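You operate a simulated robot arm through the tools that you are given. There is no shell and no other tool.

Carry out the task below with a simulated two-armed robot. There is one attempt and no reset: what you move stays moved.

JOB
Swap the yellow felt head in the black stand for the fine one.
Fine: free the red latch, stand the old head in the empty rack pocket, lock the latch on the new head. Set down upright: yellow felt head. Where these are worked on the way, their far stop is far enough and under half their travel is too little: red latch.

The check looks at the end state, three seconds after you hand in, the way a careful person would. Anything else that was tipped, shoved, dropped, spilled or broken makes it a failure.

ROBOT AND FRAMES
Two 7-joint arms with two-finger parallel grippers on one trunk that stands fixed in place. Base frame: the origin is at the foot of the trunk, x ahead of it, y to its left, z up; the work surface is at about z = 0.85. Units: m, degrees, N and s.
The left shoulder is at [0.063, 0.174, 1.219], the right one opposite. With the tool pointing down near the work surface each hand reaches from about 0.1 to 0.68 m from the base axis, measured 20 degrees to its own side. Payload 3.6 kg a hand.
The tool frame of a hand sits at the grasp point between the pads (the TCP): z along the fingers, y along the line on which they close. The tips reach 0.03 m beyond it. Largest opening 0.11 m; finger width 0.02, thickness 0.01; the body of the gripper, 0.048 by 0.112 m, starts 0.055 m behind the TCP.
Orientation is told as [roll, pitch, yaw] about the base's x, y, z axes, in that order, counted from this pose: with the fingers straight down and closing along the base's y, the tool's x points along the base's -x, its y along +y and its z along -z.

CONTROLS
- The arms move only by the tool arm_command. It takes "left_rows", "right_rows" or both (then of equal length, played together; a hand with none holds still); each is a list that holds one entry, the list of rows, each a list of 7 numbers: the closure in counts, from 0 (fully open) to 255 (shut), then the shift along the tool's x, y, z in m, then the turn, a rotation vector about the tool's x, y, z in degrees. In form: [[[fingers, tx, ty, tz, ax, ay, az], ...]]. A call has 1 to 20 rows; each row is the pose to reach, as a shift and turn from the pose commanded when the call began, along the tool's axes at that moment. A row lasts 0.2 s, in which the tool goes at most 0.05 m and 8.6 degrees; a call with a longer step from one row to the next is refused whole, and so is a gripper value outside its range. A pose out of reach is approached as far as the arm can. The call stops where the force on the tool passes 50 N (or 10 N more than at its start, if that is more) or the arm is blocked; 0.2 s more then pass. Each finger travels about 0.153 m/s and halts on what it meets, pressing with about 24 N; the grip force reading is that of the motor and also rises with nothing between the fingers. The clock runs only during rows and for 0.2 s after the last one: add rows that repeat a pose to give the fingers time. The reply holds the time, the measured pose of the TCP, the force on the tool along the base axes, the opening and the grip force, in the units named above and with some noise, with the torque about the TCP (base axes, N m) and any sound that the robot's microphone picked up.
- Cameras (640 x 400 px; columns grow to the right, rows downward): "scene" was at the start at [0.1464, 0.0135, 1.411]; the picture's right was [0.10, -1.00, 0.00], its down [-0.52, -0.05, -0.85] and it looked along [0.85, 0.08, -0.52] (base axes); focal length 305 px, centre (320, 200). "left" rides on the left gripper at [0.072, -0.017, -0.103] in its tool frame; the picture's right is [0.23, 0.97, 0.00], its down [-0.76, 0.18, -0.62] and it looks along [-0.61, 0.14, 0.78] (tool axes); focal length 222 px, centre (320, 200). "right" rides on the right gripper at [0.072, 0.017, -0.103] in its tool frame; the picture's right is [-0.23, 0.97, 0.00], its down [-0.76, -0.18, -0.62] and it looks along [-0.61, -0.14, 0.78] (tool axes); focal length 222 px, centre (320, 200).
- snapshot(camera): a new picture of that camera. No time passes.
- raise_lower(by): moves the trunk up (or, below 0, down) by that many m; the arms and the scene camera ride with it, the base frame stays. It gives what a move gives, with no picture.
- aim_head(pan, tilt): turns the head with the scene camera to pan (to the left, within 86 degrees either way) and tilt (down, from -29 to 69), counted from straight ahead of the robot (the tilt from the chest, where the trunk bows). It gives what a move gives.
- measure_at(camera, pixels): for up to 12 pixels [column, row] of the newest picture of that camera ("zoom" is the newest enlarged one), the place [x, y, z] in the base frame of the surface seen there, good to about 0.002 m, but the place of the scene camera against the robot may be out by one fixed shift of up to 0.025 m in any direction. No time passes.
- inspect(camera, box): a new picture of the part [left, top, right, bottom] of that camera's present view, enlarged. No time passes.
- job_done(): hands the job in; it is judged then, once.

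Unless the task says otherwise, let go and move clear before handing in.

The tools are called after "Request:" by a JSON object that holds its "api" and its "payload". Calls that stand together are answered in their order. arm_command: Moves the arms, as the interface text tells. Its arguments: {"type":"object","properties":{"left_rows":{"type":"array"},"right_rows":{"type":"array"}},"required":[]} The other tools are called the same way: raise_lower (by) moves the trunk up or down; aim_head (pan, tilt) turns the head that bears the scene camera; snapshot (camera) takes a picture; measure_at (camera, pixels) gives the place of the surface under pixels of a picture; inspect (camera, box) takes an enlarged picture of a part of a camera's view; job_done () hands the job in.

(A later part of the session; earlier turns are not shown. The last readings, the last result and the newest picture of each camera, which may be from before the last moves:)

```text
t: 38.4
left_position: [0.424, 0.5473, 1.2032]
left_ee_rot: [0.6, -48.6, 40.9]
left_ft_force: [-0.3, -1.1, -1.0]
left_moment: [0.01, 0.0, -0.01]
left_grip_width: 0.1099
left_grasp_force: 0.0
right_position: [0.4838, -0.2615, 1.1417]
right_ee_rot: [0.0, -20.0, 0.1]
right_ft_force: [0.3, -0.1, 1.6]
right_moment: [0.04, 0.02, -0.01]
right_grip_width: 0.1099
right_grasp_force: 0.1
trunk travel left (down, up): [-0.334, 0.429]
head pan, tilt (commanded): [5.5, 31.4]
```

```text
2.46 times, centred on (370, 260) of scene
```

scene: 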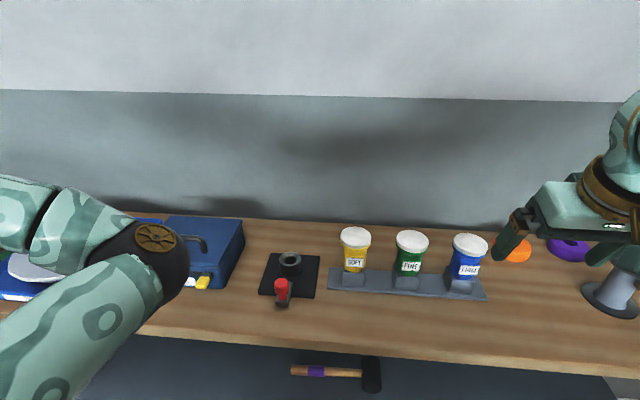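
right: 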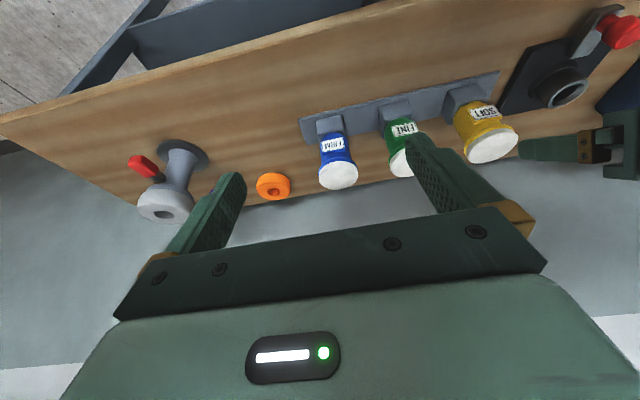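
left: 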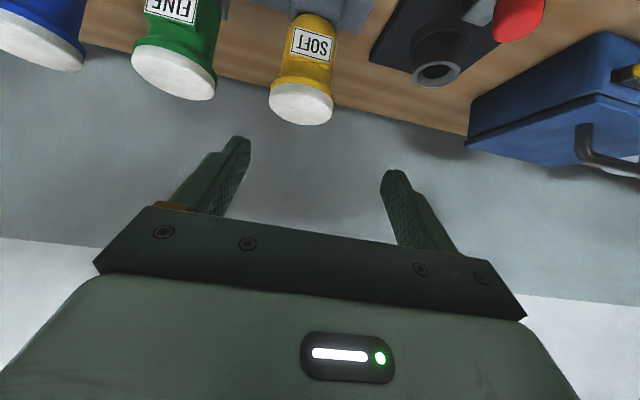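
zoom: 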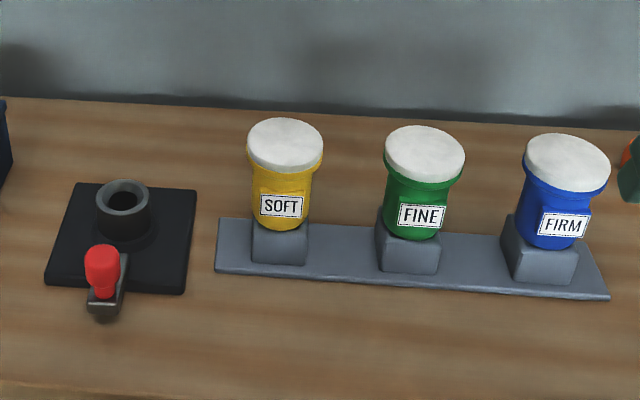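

Everything stands properly. Now the right hand: first tilt to 45° and move in front of the green FINE head, fingers at 0.09 m.

Request:
{"api": "arm_command", "payload": {"right_rows": [[[20, -0.01, 0.0143, 0.0168, 0, -5, 0], [46, -0.02, 0.0286, 0.0335, 0, -10, 0], [46, -0.03, 0.0429, 0.0503, 0, -15, 0], [46, -0.04, 0.0572, 0.067, 0, -20, 0], [46, -0.0504, 0.0715, 0.0838, 0, -25, 0], [46, -0.0504, 0.0715, 0.0838, 0, -25, 0]]]}}

Request:
{"api": "arm_command", "payload": {"right_rows": [[[46, 0, 0, 0, -4.7, 0, -4.7], [46, 0, 0, 0, -9.4, 0, -9.4], [46, 0, 0, 0, -14.1, 0, -14.1], [46, 0, 0, 0, -14.1, 0, -14.1]]]}}

Request:
{"api": "snapshot", "payload": {"camera": "right"}}

Request:
{"api": "snapshot", "payload": {"camera": "scene"}}

```text
t: 39.8
left_position: [0.4236, 0.5474, 1.2025]
left_ee_rot: [0.6, -48.6, 40.7]
left_ft_force: [-0.5, 0.4, 0.4]
left_moment: [0.01, -0.04, 0.0]
left_grip_width: 0.1102
left_grasp_force: 0.1
right_position: [0.5596, -0.1894, 1.0798]
right_ee_rot: [-0.1, -45.1, 0.1]
right_ft_force: [0.1, 1.0, 0.8]
right_moment: [0.04, 0.03, 0.0]
right_grip_width: 0.0902
right_grasp_force: 0.0
trunk travel left (down, up): [-0.334, 0.429]
head pan, tilt (commanded): [5.5, 31.4]
```

```text
t: 40.8
left_position: [0.4242, 0.548, 1.2032]
left_ee_rot: [0.6, -48.6, 40.8]
left_ft_force: [0.4, -0.6, 0.1]
left_moment: [0.02, 0.0, 0.01]
left_grip_width: 0.1102
left_grasp_force: 0.1
right_position: [0.5599, -0.189, 1.0809]
right_ee_rot: [-0.2, -45.1, 20.2]
right_ft_force: [-0.1, 0.1, -0.3]
right_moment: [0.0, 0.0, 0.01]
right_grip_width: 0.0903
right_grasp_force: 0.1
trunk travel left (down, up): [-0.334, 0.429]
head pan, tilt (commanded): [5.5, 31.4]
```

```text
taken
```

right: 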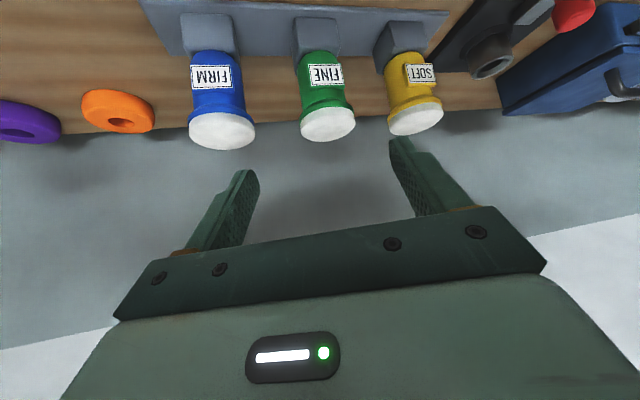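

```text
taken
```

scene: 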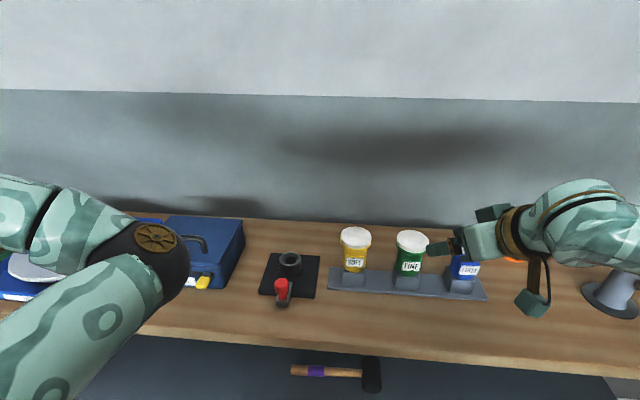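

The right hand is at [0.560, -0.189, 1.081], yaw 20°, facing the green head at (326,100). I'll measure the green head's edges precisely.

Request:
{"api": "inspect", "payload": {"camera": "right", "box": [280, 10, 380, 150]}}

Request:
{"api": "measure_at", "payload": {"camera": "zoom", "pixels": [[223, 345], [376, 330], [300, 310], [215, 150], [215, 200], [330, 145], [335, 190], [270, 120], [290, 260], [300, 380], [230, 230], [345, 210]]}}

```text
2.86 times, centred on (330, 80) of right
```

zoom: 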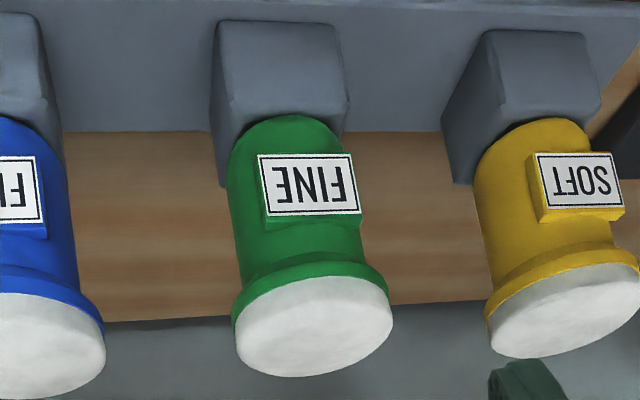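

```text
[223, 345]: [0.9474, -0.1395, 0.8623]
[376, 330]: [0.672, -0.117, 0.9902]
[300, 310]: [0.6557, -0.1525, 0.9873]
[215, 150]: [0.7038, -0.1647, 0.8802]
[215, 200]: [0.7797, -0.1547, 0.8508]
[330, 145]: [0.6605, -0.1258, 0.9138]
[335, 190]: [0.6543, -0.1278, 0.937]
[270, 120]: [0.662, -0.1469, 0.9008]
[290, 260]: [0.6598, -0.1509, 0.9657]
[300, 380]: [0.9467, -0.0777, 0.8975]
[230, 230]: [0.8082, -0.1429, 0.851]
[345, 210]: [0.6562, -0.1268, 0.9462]
```

Request:
{"api": "measure_at", "payload": {"camera": "zoom", "pixels": [[240, 345], [389, 320], [310, 373], [250, 325], [350, 280], [260, 365], [365, 355], [235, 225], [357, 225], [232, 160], [340, 140], [310, 330]]}}

```text
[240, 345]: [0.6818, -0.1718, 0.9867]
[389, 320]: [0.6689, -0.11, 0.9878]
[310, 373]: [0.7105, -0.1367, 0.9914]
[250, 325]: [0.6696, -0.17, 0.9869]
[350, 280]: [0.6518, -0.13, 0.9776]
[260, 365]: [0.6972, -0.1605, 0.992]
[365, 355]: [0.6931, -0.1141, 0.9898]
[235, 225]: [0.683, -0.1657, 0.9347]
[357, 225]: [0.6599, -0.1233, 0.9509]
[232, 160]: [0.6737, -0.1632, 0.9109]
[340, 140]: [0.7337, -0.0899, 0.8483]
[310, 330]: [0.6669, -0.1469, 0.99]
```

Green head axis ≈ [0.684, -0.1385], top z 0.990. Aligning and advancing to just short of the head first.

Request:
{"api": "arm_command", "payload": {"right_rows": [[[46, 0.0142, 0.005, 0.03, 0, 0, 0], [46, 0.0142, 0.005, 0.065, 0, 0, 0], [46, 0.0142, 0.005, 0.09, 0, 0, 0], [46, 0.0142, 0.005, 0.09, 0, 0, 0]]]}}

Request:
{"api": "snapshot", "payload": {"camera": "right"}}

Request:
{"api": "snapshot", "payload": {"camera": "scene"}}

```text
t: 41.8
left_position: [0.4229, 0.5483, 1.2028]
left_ee_rot: [0.7, -48.7, 40.8]
left_ft_force: [-0.5, -0.5, -0.5]
left_moment: [-0.04, 0.01, 0.0]
left_grip_width: 0.1098
left_grasp_force: 0.1
right_position: [0.6082, -0.1653, 1.0062]
right_ee_rot: [-0.1, -45.0, 20.1]
right_ft_force: [-0.8, -0.1, -0.1]
right_moment: [-0.01, 0.01, 0.0]
right_grip_width: 0.0903
right_grasp_force: 0.1
trunk travel left (down, up): [-0.334, 0.429]
head pan, tilt (commanded): [5.5, 31.4]
```

```text
taken
```

right: 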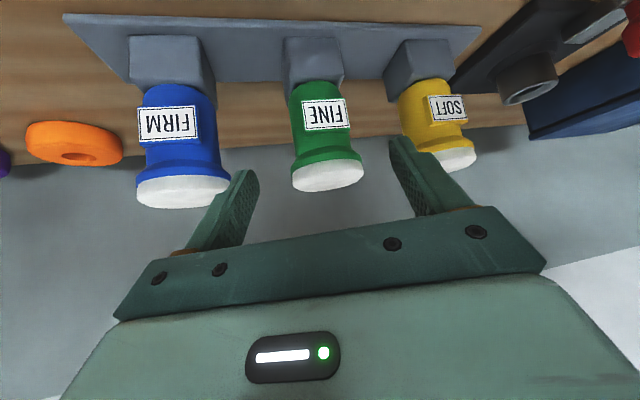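

```text
taken
```

scene: 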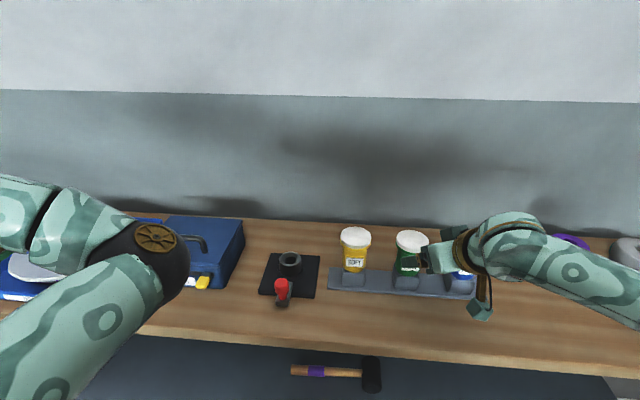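

The green head (327,150) is centred between the fingers and clear of blue and yellow. Advancing the last 9.5 cm along the tool axis.

Request:
{"api": "arm_command", "payload": {"right_rows": [[[46, 0, 0, 0.025, 0, 0, 0], [46, 0, 0, 0.05, 0, 0, 0], [46, 0, 0, 0.07, 0, 0, 0], [46, 0, 0, 0.085, 0, 0, 0], [46, 0, 0, 0.094, 0, 0, 0], [46, 0, 0, 0.094, 0, 0, 0]]]}}

Request:
{"api": "snapshot", "payload": {"camera": "right"}}

Request:
{"api": "inspect", "payload": {"camera": "scene", "box": [320, 200, 520, 320]}}

```text
t: 43.2
left_position: [0.4238, 0.5474, 1.202]
left_ee_rot: [0.5, -48.7, 40.8]
left_ft_force: [0.5, -0.6, -0.2]
left_moment: [0.01, 0.0, 0.01]
left_grip_width: 0.11
left_grasp_force: 0.0
right_position: [0.6701, -0.1436, 0.9398]
right_ee_rot: [-0.1, -45.0, 20.1]
right_ft_force: [-0.4, 0.2, 0.2]
right_moment: [0.04, -0.01, 0.01]
right_grip_width: 0.0901
right_grasp_force: 0.2
trunk travel left (down, up): [-0.334, 0.429]
head pan, tilt (commanded): [5.5, 31.4]
```

```text
taken
```

right: 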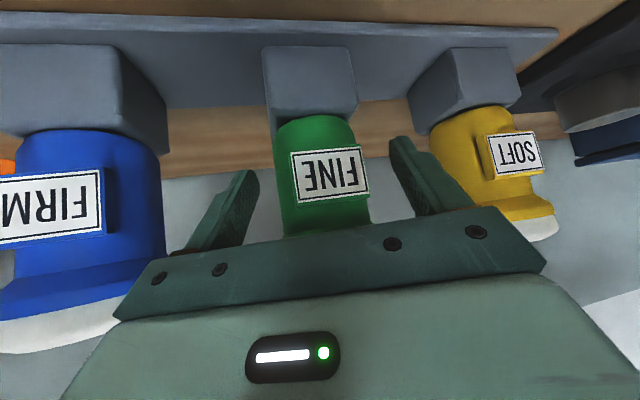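

```text
3.20 times, centred on (420, 260) of scene
```

zoom: 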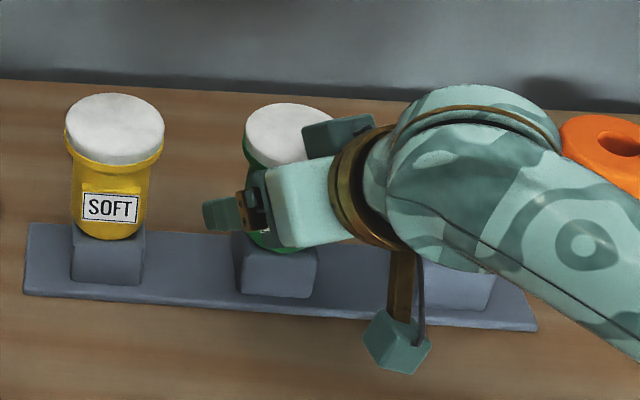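

The green body is centred between the pads with nothing else touched. Closing.

Request:
{"api": "arm_command", "payload": {"right_rows": [[[110, 0, 0, 0, 0, 0, 0], [128, 0, 0, 0, 0, 0, 0], [160, 0, 0, 0, 0, 0, 0], [255, 0, 0, 0, 0, 0, 0], [255, 0, 0, 0, 0, 0, 0], [255, 0, 0, 0, 0, 0, 0]]]}}

Request:
{"api": "snapshot", "payload": {"camera": "right"}}

```text
t: 44.6
left_position: [0.4247, 0.5478, 1.204]
left_ee_rot: [0.5, -48.7, 40.8]
left_ft_force: [0.1, 0.0, -0.3]
left_moment: [0.02, 0.02, 0.01]
left_grip_width: 0.1101
left_grasp_force: 0.1
right_position: [0.6714, -0.1448, 0.9405]
right_ee_rot: [-0.1, -45.0, 20.2]
right_ft_force: [0.6, -1.4, 1.4]
right_moment: [-0.02, -0.05, -0.01]
right_grip_width: 0.0515
right_grasp_force: 23.8
trunk travel left (down, up): [-0.334, 0.429]
head pan, tilt (commanded): [5.5, 31.4]
```

```text
taken
```

right: 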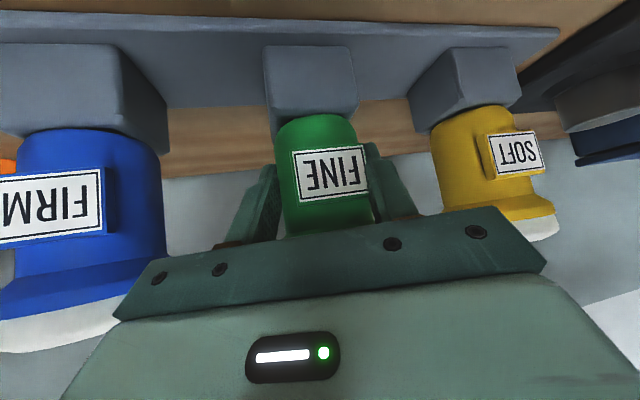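

Gripped at 0.0515 m with small forces. Lifting slowly 2 cm and checking.

Request:
{"api": "arm_command", "payload": {"right_rows": [[[255, -0.0035, 0, -0.0035, 0, 0, 0], [255, -0.007, 0, -0.007, 0, 0, 0], [255, -0.0106, 0, -0.0106, 0, 0, 0], [255, -0.0141, 0, -0.0141, 0, 0, 0], [255, -0.0141, 0, -0.0141, 0, 0, 0]]]}}

Request:
{"api": "snapshot", "payload": {"camera": "right"}}

```text
t: 45.8
left_position: [0.4244, 0.5478, 1.2024]
left_ee_rot: [0.6, -48.7, 40.9]
left_ft_force: [0.2, -0.2, 0.0]
left_moment: [0.01, 0.0, 0.01]
left_grip_width: 0.1098
left_grasp_force: 0.1
right_position: [0.671, -0.1442, 0.9603]
right_ee_rot: [-0.1, -45.0, 20.0]
right_ft_force: [-0.4, -0.3, -3.4]
right_moment: [0.01, 0.04, -0.01]
right_grip_width: 0.0514
right_grasp_force: 23.7
trunk travel left (down, up): [-0.334, 0.429]
head pan, tilt (commanded): [5.5, 31.4]
```

```text
taken
```

right: 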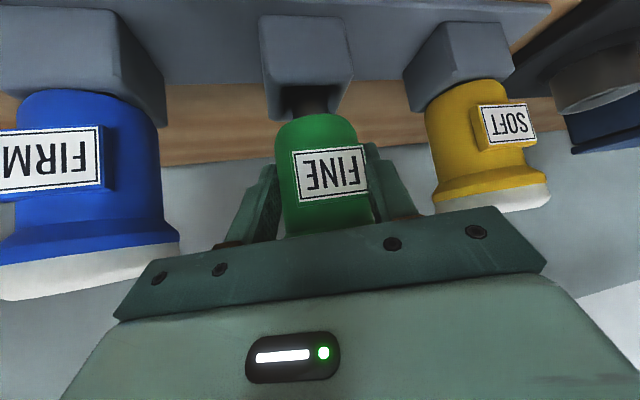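

Clean lift (3.4 N). I'll raise it high enough (TCP z≈1.115, shank tip ≈1.03) to carry it over the yellow head.

Request:
{"api": "arm_command", "payload": {"right_rows": [[[255, -0.012, 0, -0.012, 0, 0, 0], [255, -0.03, 0, -0.03, 0, 0, 0], [255, -0.05, 0, -0.05, 0, 0, 0], [255, -0.07, 0, -0.07, 0, 0, 0], [255, -0.09, 0, -0.09, 0, 0, 0], [255, -0.11, 0, -0.11, 0, 0, 0], [255, -0.11, 0, -0.11, 0, 0, 0]]]}}

Request:
{"api": "snapshot", "payload": {"camera": "right"}}

Request:
{"api": "snapshot", "payload": {"camera": "scene"}}

```text
t: 47.4
left_position: [0.4241, 0.5477, 1.2035]
left_ee_rot: [0.6, -48.7, 40.7]
left_ft_force: [0.6, 0.3, 0.3]
left_moment: [0.0, -0.03, 0.0]
left_grip_width: 0.1102
left_grasp_force: 0.1
right_position: [0.6712, -0.1434, 1.1154]
right_ee_rot: [0.0, -45.0, 20.1]
right_ft_force: [0.3, 0.1, -2.7]
right_moment: [-0.03, 0.04, 0.0]
right_grip_width: 0.051
right_grasp_force: 24.4
trunk travel left (down, up): [-0.334, 0.429]
head pan, tilt (commanded): [5.5, 31.4]
```

```text
taken
```

right: 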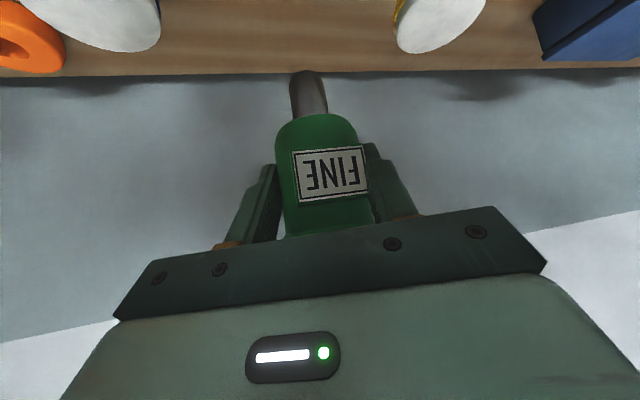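

```text
taken
```

scene: 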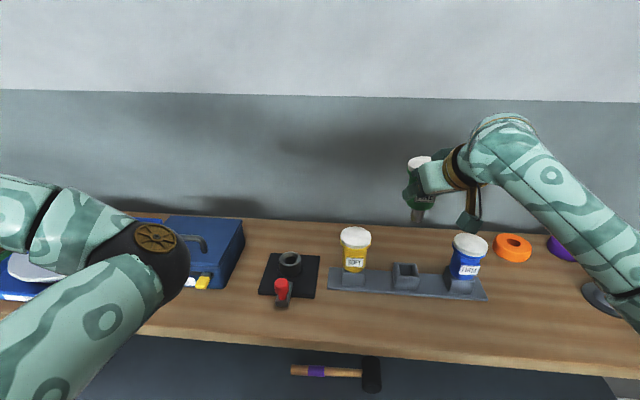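

The green head is held well, straight up. Carrying it left at this height in two stages; first 13 cm.

Request:
{"api": "arm_command", "payload": {"right_rows": [[[255, -0.0063, 0.0244, 0.0063, 0, 0, 0], [255, -0.0126, 0.0489, 0.0126, 0, 0, 0], [255, -0.0189, 0.0733, 0.0189, 0, 0, 0], [255, -0.0252, 0.0978, 0.0252, 0, 0, 0], [255, -0.0315, 0.1222, 0.0315, 0, 0, 0], [255, -0.0315, 0.1222, 0.0315, 0, 0, 0]]]}}

Request:
{"api": "snapshot", "payload": {"camera": "scene"}}

```text
t: 48.8
left_position: [0.4246, 0.5472, 1.2041]
left_ee_rot: [0.6, -48.6, 40.7]
left_ft_force: [-0.2, -0.6, -0.9]
left_moment: [0.01, 0.05, -0.03]
left_grip_width: 0.1099
left_grasp_force: 0.0
right_position: [0.6722, -0.0142, 1.1145]
right_ee_rot: [0.0, -45.0, 20.1]
right_ft_force: [-0.1, 0.0, -2.5]
right_moment: [0.0, 0.04, -0.03]
right_grip_width: 0.0512
right_grasp_force: 23.9
trunk travel left (down, up): [-0.334, 0.429]
head pan, tilt (commanded): [5.5, 31.4]
```

```text
taken
```

scene: 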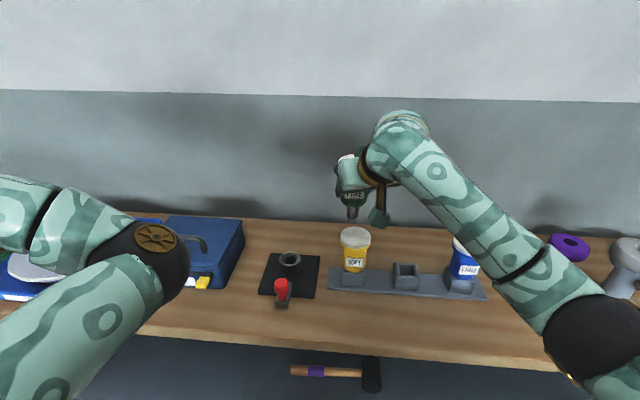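

Reach is fine so far and the head passes over yellow. Second stage to above the stand.

Request:
{"api": "arm_command", "payload": {"right_rows": [[[255, -0.0067, 0.0259, 0.0067, 0, 0, 0], [255, -0.0134, 0.0519, 0.0134, 0, 0, 0], [255, -0.02, 0.0778, 0.02, 0, 0, 0], [255, -0.0267, 0.1038, 0.0267, 0, 0, 0], [255, -0.0334, 0.1297, 0.0334, 0, 0, 0], [255, -0.0334, 0.1297, 0.0334, 0, 0, 0]]]}}

Request:
{"api": "snapshot", "payload": {"camera": "scene"}}

Request:
{"api": "snapshot", "payload": {"camera": "right"}}

```text
t: 50.2
left_position: [0.4254, 0.5472, 1.2029]
left_ee_rot: [0.6, -48.6, 40.8]
left_ft_force: [-0.3, 0.0, -0.9]
left_moment: [0.01, 0.01, 0.04]
left_grip_width: 0.1101
left_grasp_force: 0.2
right_position: [0.6718, 0.124, 1.1138]
right_ee_rot: [-0.2, -45.0, 20.1]
right_ft_force: [-0.1, 0.4, -1.7]
right_moment: [0.0, 0.04, 0.01]
right_grip_width: 0.0513
right_grasp_force: 24.3
trunk travel left (down, up): [-0.334, 0.429]
head pan, tilt (commanded): [5.5, 31.4]
```

```text
taken
```

scene: 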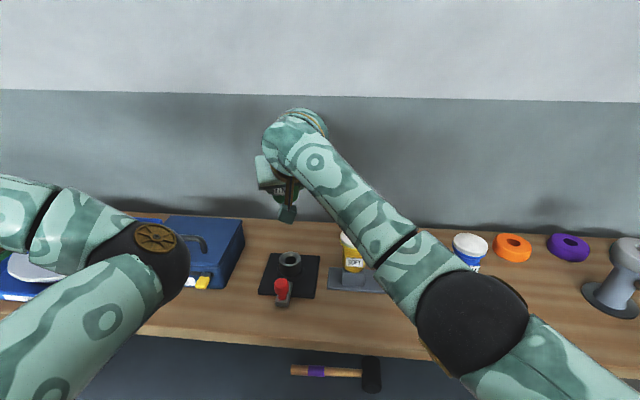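

```text
taken
```

right: 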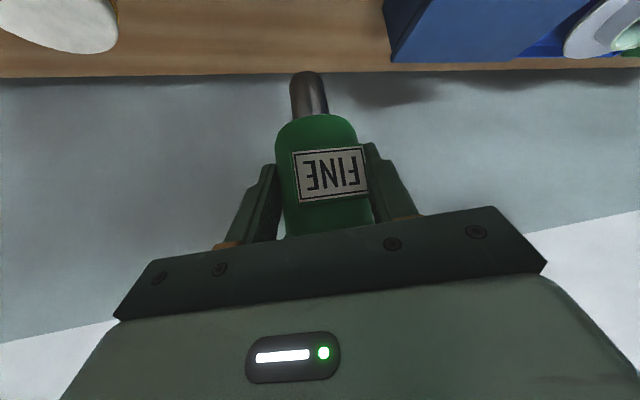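

Above the stand without trouble. Lowering to TCP z≈1.03 to measure shank versus collar.

Request:
{"api": "arm_command", "payload": {"right_rows": [[[255, 0.0147, 0, 0.0147, 0, 0, 0], [255, 0.0294, 0, 0.0294, 0, 0, 0], [255, 0.044, 0, 0.044, 0, 0, 0], [255, 0.0587, 0, 0.0587, 0, 0, 0], [255, 0.0587, 0, 0.0587, 0, 0, 0]]]}}

Request:
{"api": "snapshot", "payload": {"camera": "right"}}

Request:
{"api": "snapshot", "payload": {"camera": "scene"}}

Request:
{"api": "inspect", "payload": {"camera": "right", "box": [250, 0, 390, 130]}}

```text
t: 51.4
left_position: [0.4244, 0.5486, 1.2016]
left_ee_rot: [0.5, -48.6, 40.8]
left_ft_force: [-0.2, -0.3, 0.4]
left_moment: [-0.02, 0.02, 0.0]
left_grip_width: 0.1098
left_grasp_force: 0.0
right_position: [0.6722, 0.1244, 1.0314]
right_ee_rot: [-0.1, -45.1, 20.1]
right_ft_force: [-0.5, -0.2, -3.2]
right_moment: [0.02, 0.08, 0.0]
right_grip_width: 0.0513
right_grasp_force: 23.9
trunk travel left (down, up): [-0.334, 0.429]
head pan, tilt (commanded): [5.5, 31.4]
```

```text
taken
```

right: 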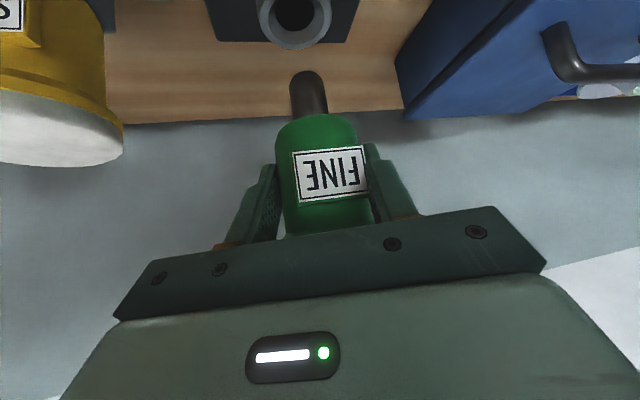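

```text
taken
```

scene: 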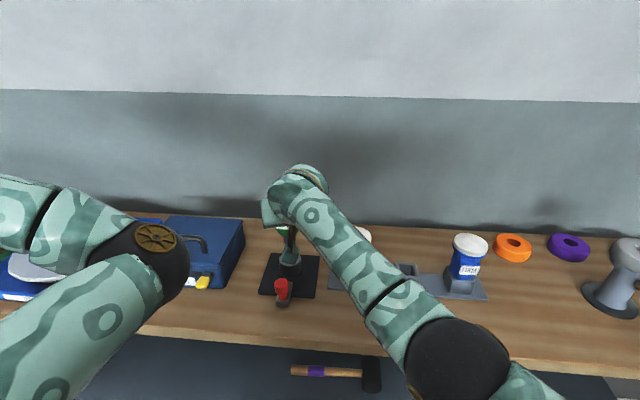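

```text
3.08 times, centred on (320, 65) of right
```

zoom: 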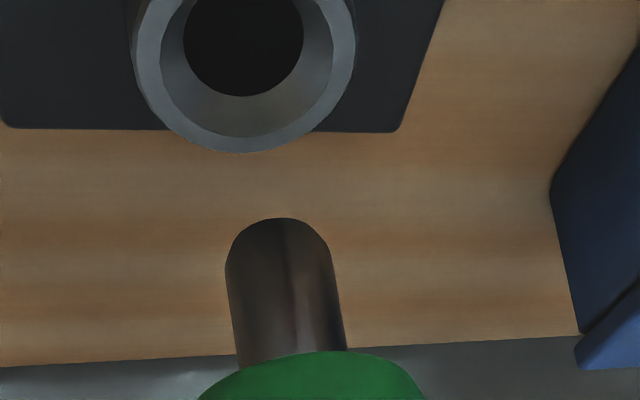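

Request:
{"api": "measure_at", "payload": {"camera": "zoom", "pixels": [[230, 280], [332, 280], [282, 290], [282, 225], [236, 345], [342, 340], [140, 60], [350, 55], [240, 145], [148, 95], [335, 100], [243, 110]]}}

Request:
{"api": "measure_at", "payload": {"camera": "right", "pixels": [[262, 25], [329, 25], [295, 46], [298, 40], [270, 38], [322, 38], [294, 80], [322, 80], [308, 95], [280, 140], [357, 140], [312, 125]]}}

```text
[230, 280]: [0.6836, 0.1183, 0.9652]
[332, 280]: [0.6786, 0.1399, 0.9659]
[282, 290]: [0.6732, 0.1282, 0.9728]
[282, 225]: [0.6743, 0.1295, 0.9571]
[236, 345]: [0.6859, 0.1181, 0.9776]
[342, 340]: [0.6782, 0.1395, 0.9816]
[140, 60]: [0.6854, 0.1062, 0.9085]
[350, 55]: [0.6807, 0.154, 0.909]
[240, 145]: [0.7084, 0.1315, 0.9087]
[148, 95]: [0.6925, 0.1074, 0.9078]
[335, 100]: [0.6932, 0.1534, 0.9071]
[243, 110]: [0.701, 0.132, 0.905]
```

```text
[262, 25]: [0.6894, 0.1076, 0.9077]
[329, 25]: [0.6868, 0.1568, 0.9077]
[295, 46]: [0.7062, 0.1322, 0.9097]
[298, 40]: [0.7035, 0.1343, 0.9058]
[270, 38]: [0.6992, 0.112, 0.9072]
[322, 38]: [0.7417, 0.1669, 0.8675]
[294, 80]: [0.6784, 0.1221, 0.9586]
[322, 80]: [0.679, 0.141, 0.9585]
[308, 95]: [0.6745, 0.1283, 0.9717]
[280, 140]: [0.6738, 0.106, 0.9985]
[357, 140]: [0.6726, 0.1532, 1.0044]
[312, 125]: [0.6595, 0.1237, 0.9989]
```

Shank centre ≈ [0.683, 0.130], collar centre ≈ [0.683, 0.131] with a wide funnel: aligned. Lowering most of the way, then checking.

Request:
{"api": "arm_command", "payload": {"right_rows": [[[255, 0.0106, 0.0005, 0.0106, 0, 0, 0], [255, 0.0212, 0.0005, 0.0212, 0, 0, 0], [255, 0.0297, 0.0005, 0.0297, 0, 0, 0], [255, 0.0368, 0.0005, 0.0368, 0, 0, 0], [255, 0.0424, 0.0005, 0.0424, 0, 0, 0], [255, 0.0467, 0.0005, 0.0467, 0, 0, 0], [255, 0.0467, 0.0005, 0.0467, 0, 0, 0]]]}}

Request:
{"api": "snapshot", "payload": {"camera": "right"}}

Request:
{"api": "snapshot", "payload": {"camera": "scene"}}

```text
t: 53.0
left_position: [0.4264, 0.5468, 1.2035]
left_ee_rot: [0.6, -48.6, 40.8]
left_ft_force: [0.1, 0.1, -1.0]
left_moment: [0.0, -0.01, -0.01]
left_grip_width: 0.1099
left_grasp_force: 0.0
right_position: [0.67, 0.1251, 0.965]
right_ee_rot: [-0.1, -45.0, 20.1]
right_ft_force: [1.1, 1.3, -3.4]
right_moment: [0.0, 0.06, -0.02]
right_grip_width: 0.0511
right_grasp_force: 24.1
trunk travel left (down, up): [-0.334, 0.429]
head pan, tilt (commanded): [5.5, 31.4]
```

```text
taken
```

right: 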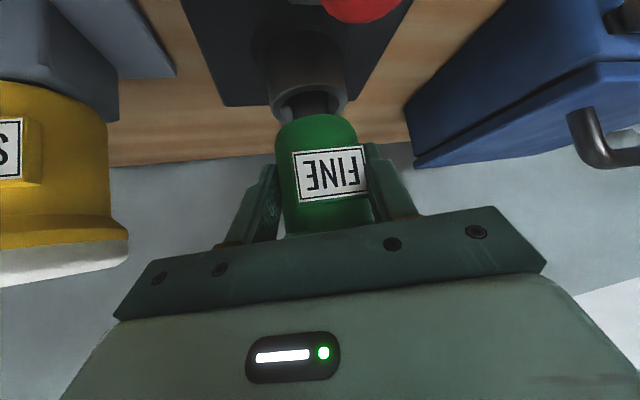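

```text
taken
```

scene: 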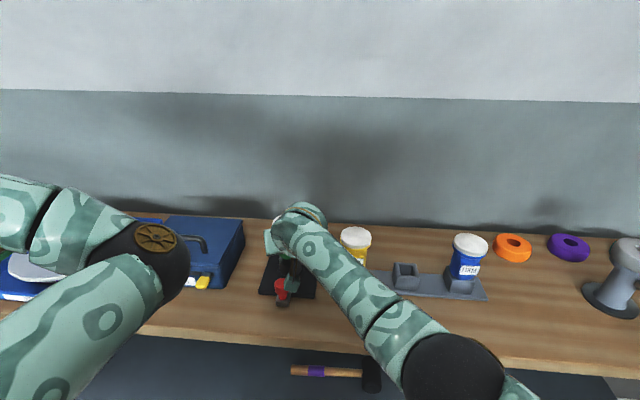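

The shank is in the collar with small forces. Lowering the last ~1.3 cm slowly to the seat.

Request:
{"api": "arm_command", "payload": {"right_rows": [[[255, 0.0035, 0, 0.0035, 0, 0, 0], [255, 0.0064, 0, 0.0064, 0, 0, 0], [255, 0.0078, 0, 0.0078, 0, 0, 0], [255, 0.0088, 0, 0.0088, 0, 0, 0], [255, 0.0096, 0, 0.0096, 0, 0, 0], [255, 0.0096, 0, 0.0096, 0, 0, 0]]]}}

Request:
{"api": "snapshot", "payload": {"camera": "right"}}

Request:
{"api": "inspect", "payload": {"camera": "right", "box": [250, 20, 390, 220]}}

```text
t: 54.4
left_position: [0.4256, 0.5475, 1.2027]
left_ee_rot: [0.6, -48.6, 40.8]
left_ft_force: [1.0, 0.1, 0.0]
left_moment: [-0.02, 0.0, -0.03]
left_grip_width: 0.1102
left_grasp_force: 0.0
right_position: [0.6709, 0.1249, 0.9518]
right_ee_rot: [-0.1, -44.9, 20.1]
right_ft_force: [0.0, -0.5, -2.6]
right_moment: [-0.01, 0.04, -0.01]
right_grip_width: 0.0512
right_grasp_force: 23.8
trunk travel left (down, up): [-0.334, 0.429]
head pan, tilt (commanded): [5.5, 31.4]
```

```text
taken
```

right: 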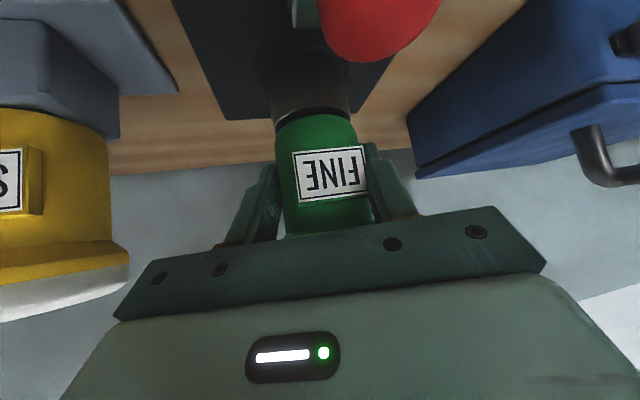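

```text
2.00 times, centred on (320, 120) of right
```

zoom: 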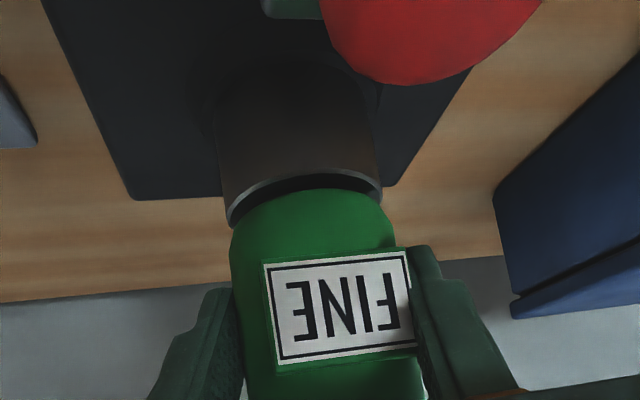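

No contact yet at z=0.952. Going down 1 mm at a time.

Request:
{"api": "arm_command", "payload": {"right_rows": [[[255, 0.0007, 0, 0.0007, 0, 0, 0], [255, 0.0014, 0, 0.0014, 0, 0, 0], [255, 0.0021, 0, 0.0021, 0, 0, 0], [255, 0.0028, 0, 0.0028, 0, 0, 0], [255, 0.0028, 0, 0.0028, 0, 0, 0]]]}}

Request:
{"api": "inspect", "payload": {"camera": "right", "box": [250, 20, 390, 220]}}

Request:
{"api": "measure_at", "payload": {"camera": "zoom", "pixels": [[300, 170], [300, 178], [300, 185], [300, 192], [300, 200], [300, 215], [350, 190], [250, 205], [240, 222], [378, 195]]}}

```text
t: 55.6
left_position: [0.4244, 0.5476, 1.2034]
left_ee_rot: [0.6, -48.7, 40.9]
left_ft_force: [0.2, -0.1, -0.6]
left_moment: [0.01, -0.02, -0.01]
left_grip_width: 0.11
left_grasp_force: 0.1
right_position: [0.6696, 0.1246, 0.9513]
right_ee_rot: [-0.1, -45.4, 20.1]
right_ft_force: [5.8, -1.8, 18.7]
right_moment: [0.0, -0.51, -0.08]
right_grip_width: 0.0512
right_grasp_force: 23.5
trunk travel left (down, up): [-0.334, 0.429]
head pan, tilt (commanded): [5.5, 31.4]
```

```text
2.00 times, centred on (320, 120) of right
```

zoom: 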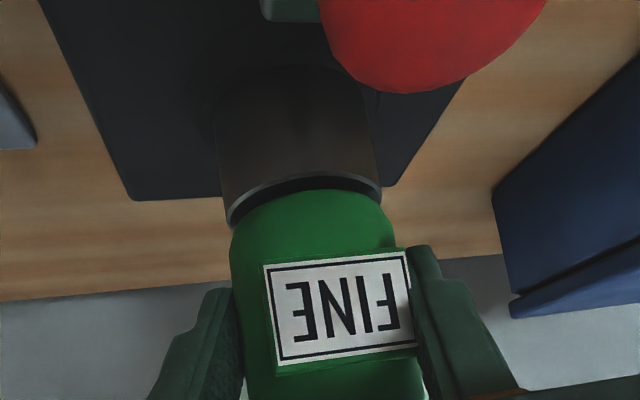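

```text
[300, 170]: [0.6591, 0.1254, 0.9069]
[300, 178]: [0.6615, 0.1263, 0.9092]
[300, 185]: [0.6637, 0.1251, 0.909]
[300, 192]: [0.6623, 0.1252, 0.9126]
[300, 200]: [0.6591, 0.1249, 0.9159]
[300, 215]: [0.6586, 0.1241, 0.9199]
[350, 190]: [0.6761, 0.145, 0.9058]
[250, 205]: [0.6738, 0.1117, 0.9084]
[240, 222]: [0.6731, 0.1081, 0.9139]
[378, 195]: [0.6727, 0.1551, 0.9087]
```

Contact at z 0.951 with ~22 N: the green head is seated on the collar. I'll relax the press and check before releasing.

Request:
{"api": "arm_command", "payload": {"right_rows": [[[255, -0.0012, 0, -0.0012, 0, 0, 0], [255, -0.002, 0, -0.0014, 0, 0, 0], [255, -0.002, 0, -0.0014, 0, 0, 0]]]}}

Request:
{"api": "inspect", "payload": {"camera": "scene", "box": [230, 190, 350, 320]}}

```text
t: 56.4
left_position: [0.4251, 0.549, 1.2027]
left_ee_rot: [0.5, -48.7, 40.9]
left_ft_force: [0.5, 0.2, 0.0]
left_moment: [0.01, -0.03, -0.01]
left_grip_width: 0.1101
left_grasp_force: 0.1
right_position: [0.6694, 0.124, 0.951]
right_ee_rot: [-0.1, -45.1, 20.1]
right_ft_force: [3.3, 1.8, 13.0]
right_moment: [0.1, -0.35, -0.01]
right_grip_width: 0.051
right_grasp_force: 23.7
trunk travel left (down, up): [-0.334, 0.429]
head pan, tilt (commanded): [5.5, 31.4]
```

```text
3.08 times, centred on (290, 255) of scene
```

zoom: 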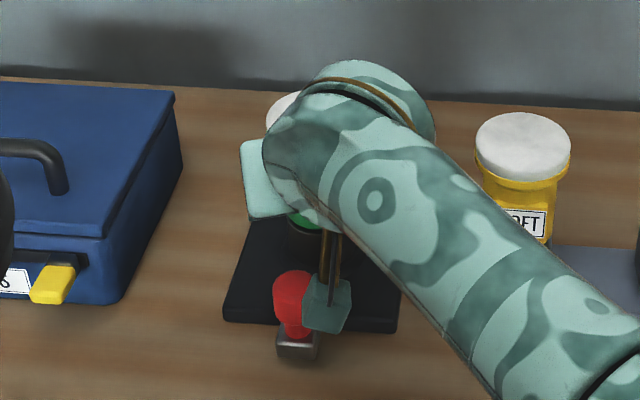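

Still pressing gently on the seat. Opening, then backing out along the tool axis and up.

Request:
{"api": "arm_command", "payload": {"right_rows": [[[255, -0.001, 0, -0.001, 0, 0, 0], [180, -0.001, 0, -0.001, 0, 0, 0], [110, -0.001, 0, -0.001, 0, 0, 0], [60, -0.001, 0, -0.001, 0, 0, 0], [46, -0.001, 0, -0.001, 0, 0, 0], [46, -0.001, 0, -0.001, 0, 0, 0], [46, -0.001, 0, -0.02, 0, 0, 0], [46, -0.001, 0, -0.045, 0, 0, 0], [46, -0.001, 0, -0.07, 0, 0, 0], [46, -0.001, 0, -0.09, 0, 0, 0], [46, -0.001, 0, -0.09, 0, 0, 0]]]}}

Request:
{"api": "snapshot", "payload": {"camera": "right"}}

Request:
{"api": "snapshot", "payload": {"camera": "scene"}}

```text
t: 58.8
left_position: [0.4242, 0.5477, 1.2029]
left_ee_rot: [0.5, -48.6, 40.9]
left_ft_force: [-1.0, 0.2, 0.4]
left_moment: [-0.01, -0.01, 0.05]
left_grip_width: 0.1101
left_grasp_force: 0.1
right_position: [0.6114, 0.1042, 1.0156]
right_ee_rot: [-0.1, -45.0, 20.1]
right_ft_force: [0.0, 0.4, -1.0]
right_moment: [-0.01, -0.02, 0.01]
right_grip_width: 0.0901
right_grasp_force: 0.0
trunk travel left (down, up): [-0.334, 0.429]
head pan, tilt (commanded): [5.5, 31.4]
```

```text
taken
```

right: 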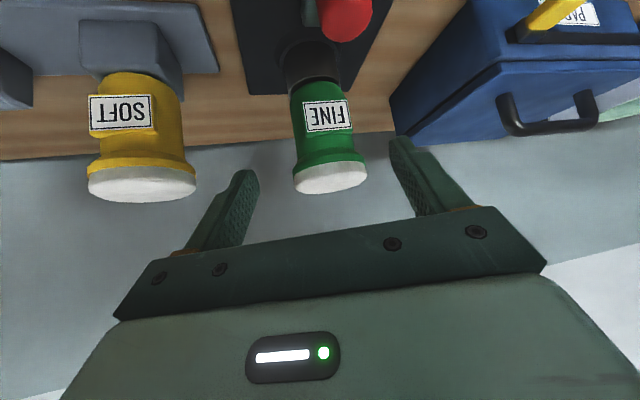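

```text
taken
```

scene: 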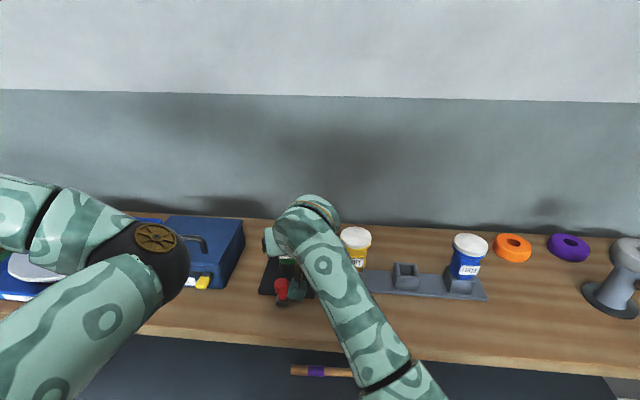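

The green head stands in the collar (right view (328,130)). I'll measure its height and uprightness.

Request:
{"api": "inspect", "payload": {"camera": "right", "box": [260, 0, 400, 200]}}

Request:
{"api": "measure_at", "payload": {"camera": "right", "pixels": [[330, 180], [300, 183], [362, 178], [315, 186], [345, 172], [325, 140], [325, 90], [310, 82], [345, 20], [318, 60]]}}

```text
2.00 times, centred on (330, 100) of right
```

zoom: 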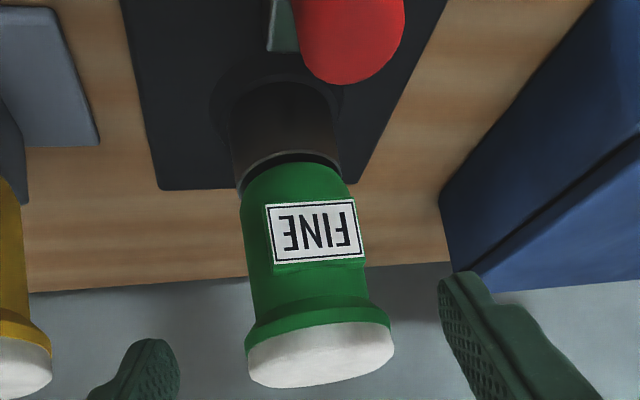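

```text
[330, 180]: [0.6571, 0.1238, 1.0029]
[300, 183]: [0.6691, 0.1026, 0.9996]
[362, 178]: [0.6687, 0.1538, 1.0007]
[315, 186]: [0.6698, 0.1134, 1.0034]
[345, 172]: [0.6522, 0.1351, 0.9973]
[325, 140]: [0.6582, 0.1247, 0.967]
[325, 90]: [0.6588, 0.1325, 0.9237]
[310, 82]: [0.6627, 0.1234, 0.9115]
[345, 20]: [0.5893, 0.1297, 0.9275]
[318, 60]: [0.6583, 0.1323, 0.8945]
```

The green cap top is at z 1.003 like yellow was: fully seated and upright. Now I'll retrace the right arm's path: up 10 cm, then back to the right.

Request:
{"api": "arm_command", "payload": {"right_rows": [[[46, -0.0177, 0, -0.0177, 0, 0, 0], [46, -0.0354, 0, -0.0354, 0, 0, 0], [46, -0.053, 0, -0.053, 0, 0, 0], [46, -0.0707, 0, -0.0707, 0, 0, 0], [46, -0.0625, -0.0317, -0.0789, 0, 0, 0], [46, -0.0544, -0.0634, -0.087, 0, 0, 0], [46, -0.0462, -0.0951, -0.0952, 0, 0, 0], [46, -0.038, -0.1268, -0.1034, 0, 0, 0], [46, -0.0299, -0.1585, -0.1115, 0, 0, 0], [46, -0.0217, -0.1902, -0.1197, 0, 0, 0], [46, -0.0136, -0.222, -0.1278, 0, 0, 0], [46, -0.0054, -0.2537, -0.136, 0, 0, 0], [46, 0.0027, -0.2854, -0.1442, 0, 0, 0], [46, 0.0027, -0.2854, -0.1442, 0, 0, 0]]]}}

Request:
{"api": "snapshot", "payload": {"camera": "scene"}}

```text
t: 61.8
left_position: [0.4241, 0.5473, 1.2026]
left_ee_rot: [0.6, -48.5, 40.8]
left_ft_force: [-0.5, 0.6, -0.4]
left_moment: [0.04, 0.01, -0.02]
left_grip_width: 0.11
left_grasp_force: 0.1
right_position: [0.6108, -0.2, 1.1157]
right_ee_rot: [0.0, -44.9, 20.1]
right_ft_force: [-0.2, -0.4, 0.5]
right_moment: [-0.02, 0.0, -0.04]
right_grip_width: 0.0902
right_grasp_force: 0.0
trunk travel left (down, up): [-0.334, 0.429]
head pan, tilt (commanded): [5.5, 31.4]
```

```text
taken
```

scene: 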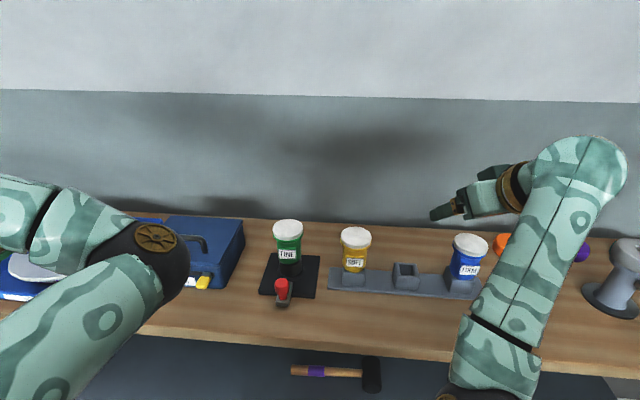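

All heads stand properly and the right arm is clear. Now bring the left hand back from the side, reversing its earlier swing.

Request:
{"api": "arm_command", "payload": {"left_rows": [[[0, 0.0004, -0.032, -0.0004, 5, 0, 4.4], [0, 0.0008, -0.064, -0.0008, 10, 0, 8.8], [0, 0.0012, -0.096, -0.0012, 15, 0, 13.2], [0, 0.0016, -0.128, -0.0016, 20, 0, 17.6], [0, 0.002, -0.16, -0.002, 25, 0, 22], [0, 0.0022, -0.192, -0.0024, 30, 0, 26.4], [0, 0.0022, -0.192, -0.0024, 30, 0, 26.4]]]}}

Request:
{"api": "snapshot", "payload": {"camera": "scene"}}

```text
t: 63.4
left_position: [0.5488, 0.4005, 1.2015]
left_ee_rot: [0.4, -48.4, 1.0]
left_ft_force: [0.0, 0.3, 0.4]
left_moment: [0.0, -0.01, 0.0]
left_grip_width: 0.1103
left_grasp_force: 0.1
right_position: [0.6117, -0.1994, 1.1151]
right_ee_rot: [-0.1, -44.9, 20.1]
right_ft_force: [0.2, 0.0, -0.5]
right_moment: [0.0, 0.0, 0.01]
right_grip_width: 0.0902
right_grasp_force: 0.1
trunk travel left (down, up): [-0.334, 0.429]
head pan, tilt (commanded): [5.5, 31.4]
```

```text
taken
```

scene: 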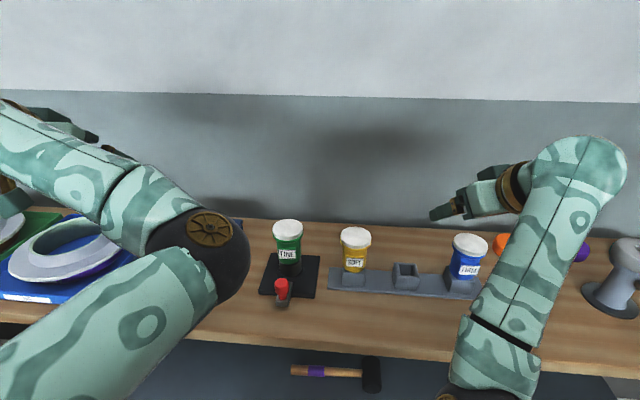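

Request:
{"api": "arm_command", "payload": {"left_rows": [[[0, 0.01, -0.033, 0.0089, 0, 0, 0], [0, 0.02, -0.067, 0.0177, 0, 0, 0], [0, 0.03, -0.1, 0.0266, 0, 0, 0], [0, 0.04, -0.133, 0.0354, 0, 0, 0], [0, 0.05, -0.167, 0.0443, 0, 0, 0], [0, 0.0598, -0.2, 0.0531, 0, 0, 0], [0, 0.0598, -0.2, 0.0531, 0, 0, 0]]]}}

Request:
{"api": "snapshot", "payload": {"camera": "scene"}}

Request:
{"api": "snapshot", "payload": {"camera": "left"}}

```text
t: 65.0
left_position: [0.5526, 0.2028, 1.1221]
left_ee_rot: [0.5, -48.5, 1.0]
left_ft_force: [0.3, -0.2, 0.1]
left_moment: [0.0, 0.02, -0.01]
left_grip_width: 0.1101
left_grasp_force: 0.0
right_position: [0.6126, -0.1999, 1.1152]
right_ee_rot: [-0.2, -45.0, 20.1]
right_ft_force: [-0.4, 1.3, -1.7]
right_moment: [0.03, -0.02, -0.01]
right_grip_width: 0.0901
right_grasp_force: 0.1
trunk travel left (down, up): [-0.334, 0.429]
head pan, tilt (commanded): [5.5, 31.4]
```

```text
taken
```

scene: 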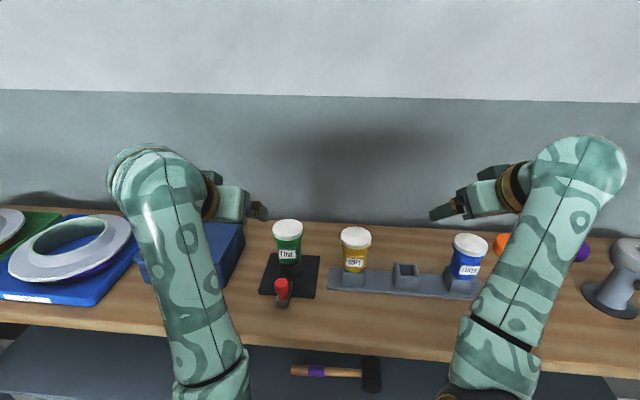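

```text
taken
```

left: 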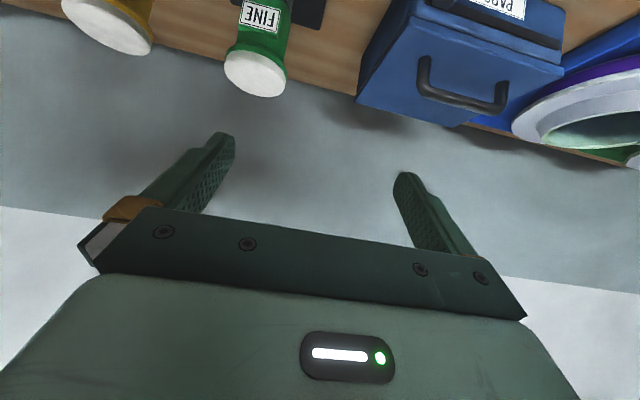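

The left arm is in a good posture now. Descending to a pre-grasp in front of the knob, fingers at 0.06 m.

Request:
{"api": "arm_command", "payload": {"left_rows": [[[40, 0.0245, -0.0146, 0.0119, 0, 0.7, 0], [80, 0.049, -0.0291, 0.0238, 0, 1.4, 0], [116, 0.0735, -0.0437, 0.0357, 0, 2.1, 0], [116, 0.098, -0.0582, 0.0476, 0, 2.8, 0], [116, 0.1225, -0.0728, 0.0595, 0, 3.5, 0], [116, 0.1225, -0.0728, 0.0595, 0, 3.5, 0]]]}}

Request:
{"api": "snapshot", "payload": {"camera": "left"}}

Request:
{"api": "snapshot", "payload": {"camera": "scene"}}

```text
t: 65.7
left_position: [0.559, 0.1804, 1.1478]
left_ee_rot: [1.7, -57.7, 1.3]
left_ft_force: [-0.9, 0.3, -0.1]
left_moment: [0.0, 0.03, 0.01]
left_grip_width: 0.0599
left_grasp_force: 0.1
right_position: [0.6109, -0.199, 1.1152]
right_ee_rot: [-0.1, -45.0, 20.1]
right_ft_force: [-0.2, 0.3, -0.5]
right_moment: [0.04, -0.01, 0.0]
right_grip_width: 0.0902
right_grasp_force: 0.0
trunk travel left (down, up): [-0.334, 0.429]
head pan, tilt (commanded): [5.5, 31.4]
stopped in row 3 (left hand): the arm was blocked; the commanded pose is now the measured one
```

```text
taken
```

left: 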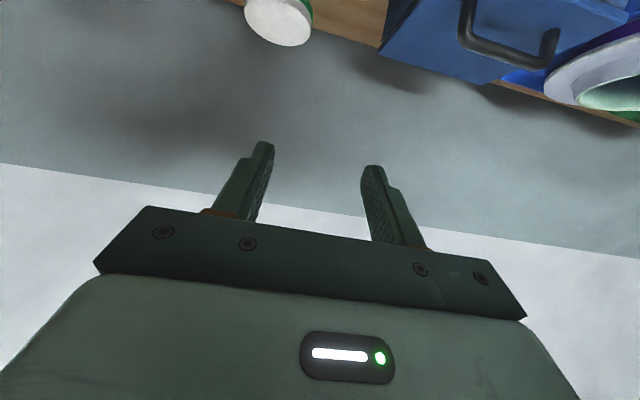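

```text
taken
```

scene: 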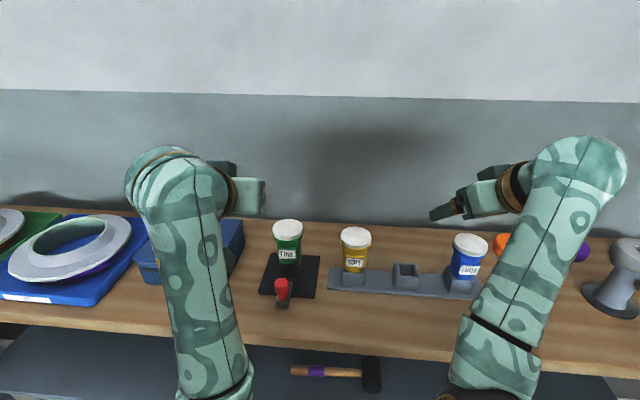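

The arm was blocked again partway; something limits the low elbow. I'll tilt the head down to see the elbow.

Request:
{"api": "aim_head", "payload": {"pan": 20, "tilt": 66}}

Request:
{"api": "snapshot", "payload": {"camera": "scene"}}

```text
t: 66.7
left_position: [0.5592, 0.1792, 1.1475]
left_ee_rot: [1.7, -57.7, 1.3]
left_ft_force: [-0.2, 0.6, -0.1]
left_moment: [-0.04, -0.01, 0.0]
left_grip_width: 0.0603
left_grasp_force: 0.1
right_position: [0.6107, -0.2004, 1.1158]
right_ee_rot: [0.0, -45.0, 20.2]
right_ft_force: [0.0, 1.3, 0.2]
right_moment: [-0.01, -0.03, 0.0]
right_grip_width: 0.0903
right_grasp_force: 0.0
trunk travel left (down, up): [-0.334, 0.429]
head pan, tilt (commanded): [20.0, 66.0]
```

```text
taken
```

scene: 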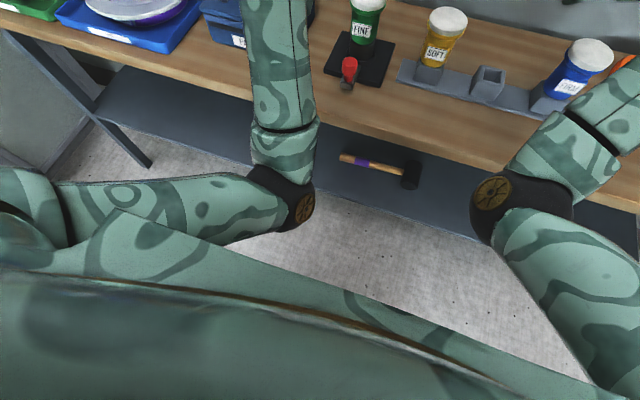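

Request:
{"api": "measure_at", "payload": {"camera": "scene", "pixels": [[285, 195], [300, 210], [285, 150], [280, 100], [275, 40], [230, 200], [150, 200], [500, 190], [330, 122], [400, 145], [200, 82], [240, 240]]}}

```text
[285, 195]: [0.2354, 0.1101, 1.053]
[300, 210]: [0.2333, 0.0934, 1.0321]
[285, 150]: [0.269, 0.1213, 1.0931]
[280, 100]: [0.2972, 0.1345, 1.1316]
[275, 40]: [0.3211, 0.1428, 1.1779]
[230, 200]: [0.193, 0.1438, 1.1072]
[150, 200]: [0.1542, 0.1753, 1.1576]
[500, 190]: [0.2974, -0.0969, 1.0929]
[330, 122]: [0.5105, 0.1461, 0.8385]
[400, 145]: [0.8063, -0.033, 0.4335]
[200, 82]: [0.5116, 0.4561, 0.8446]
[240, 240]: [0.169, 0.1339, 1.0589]
```

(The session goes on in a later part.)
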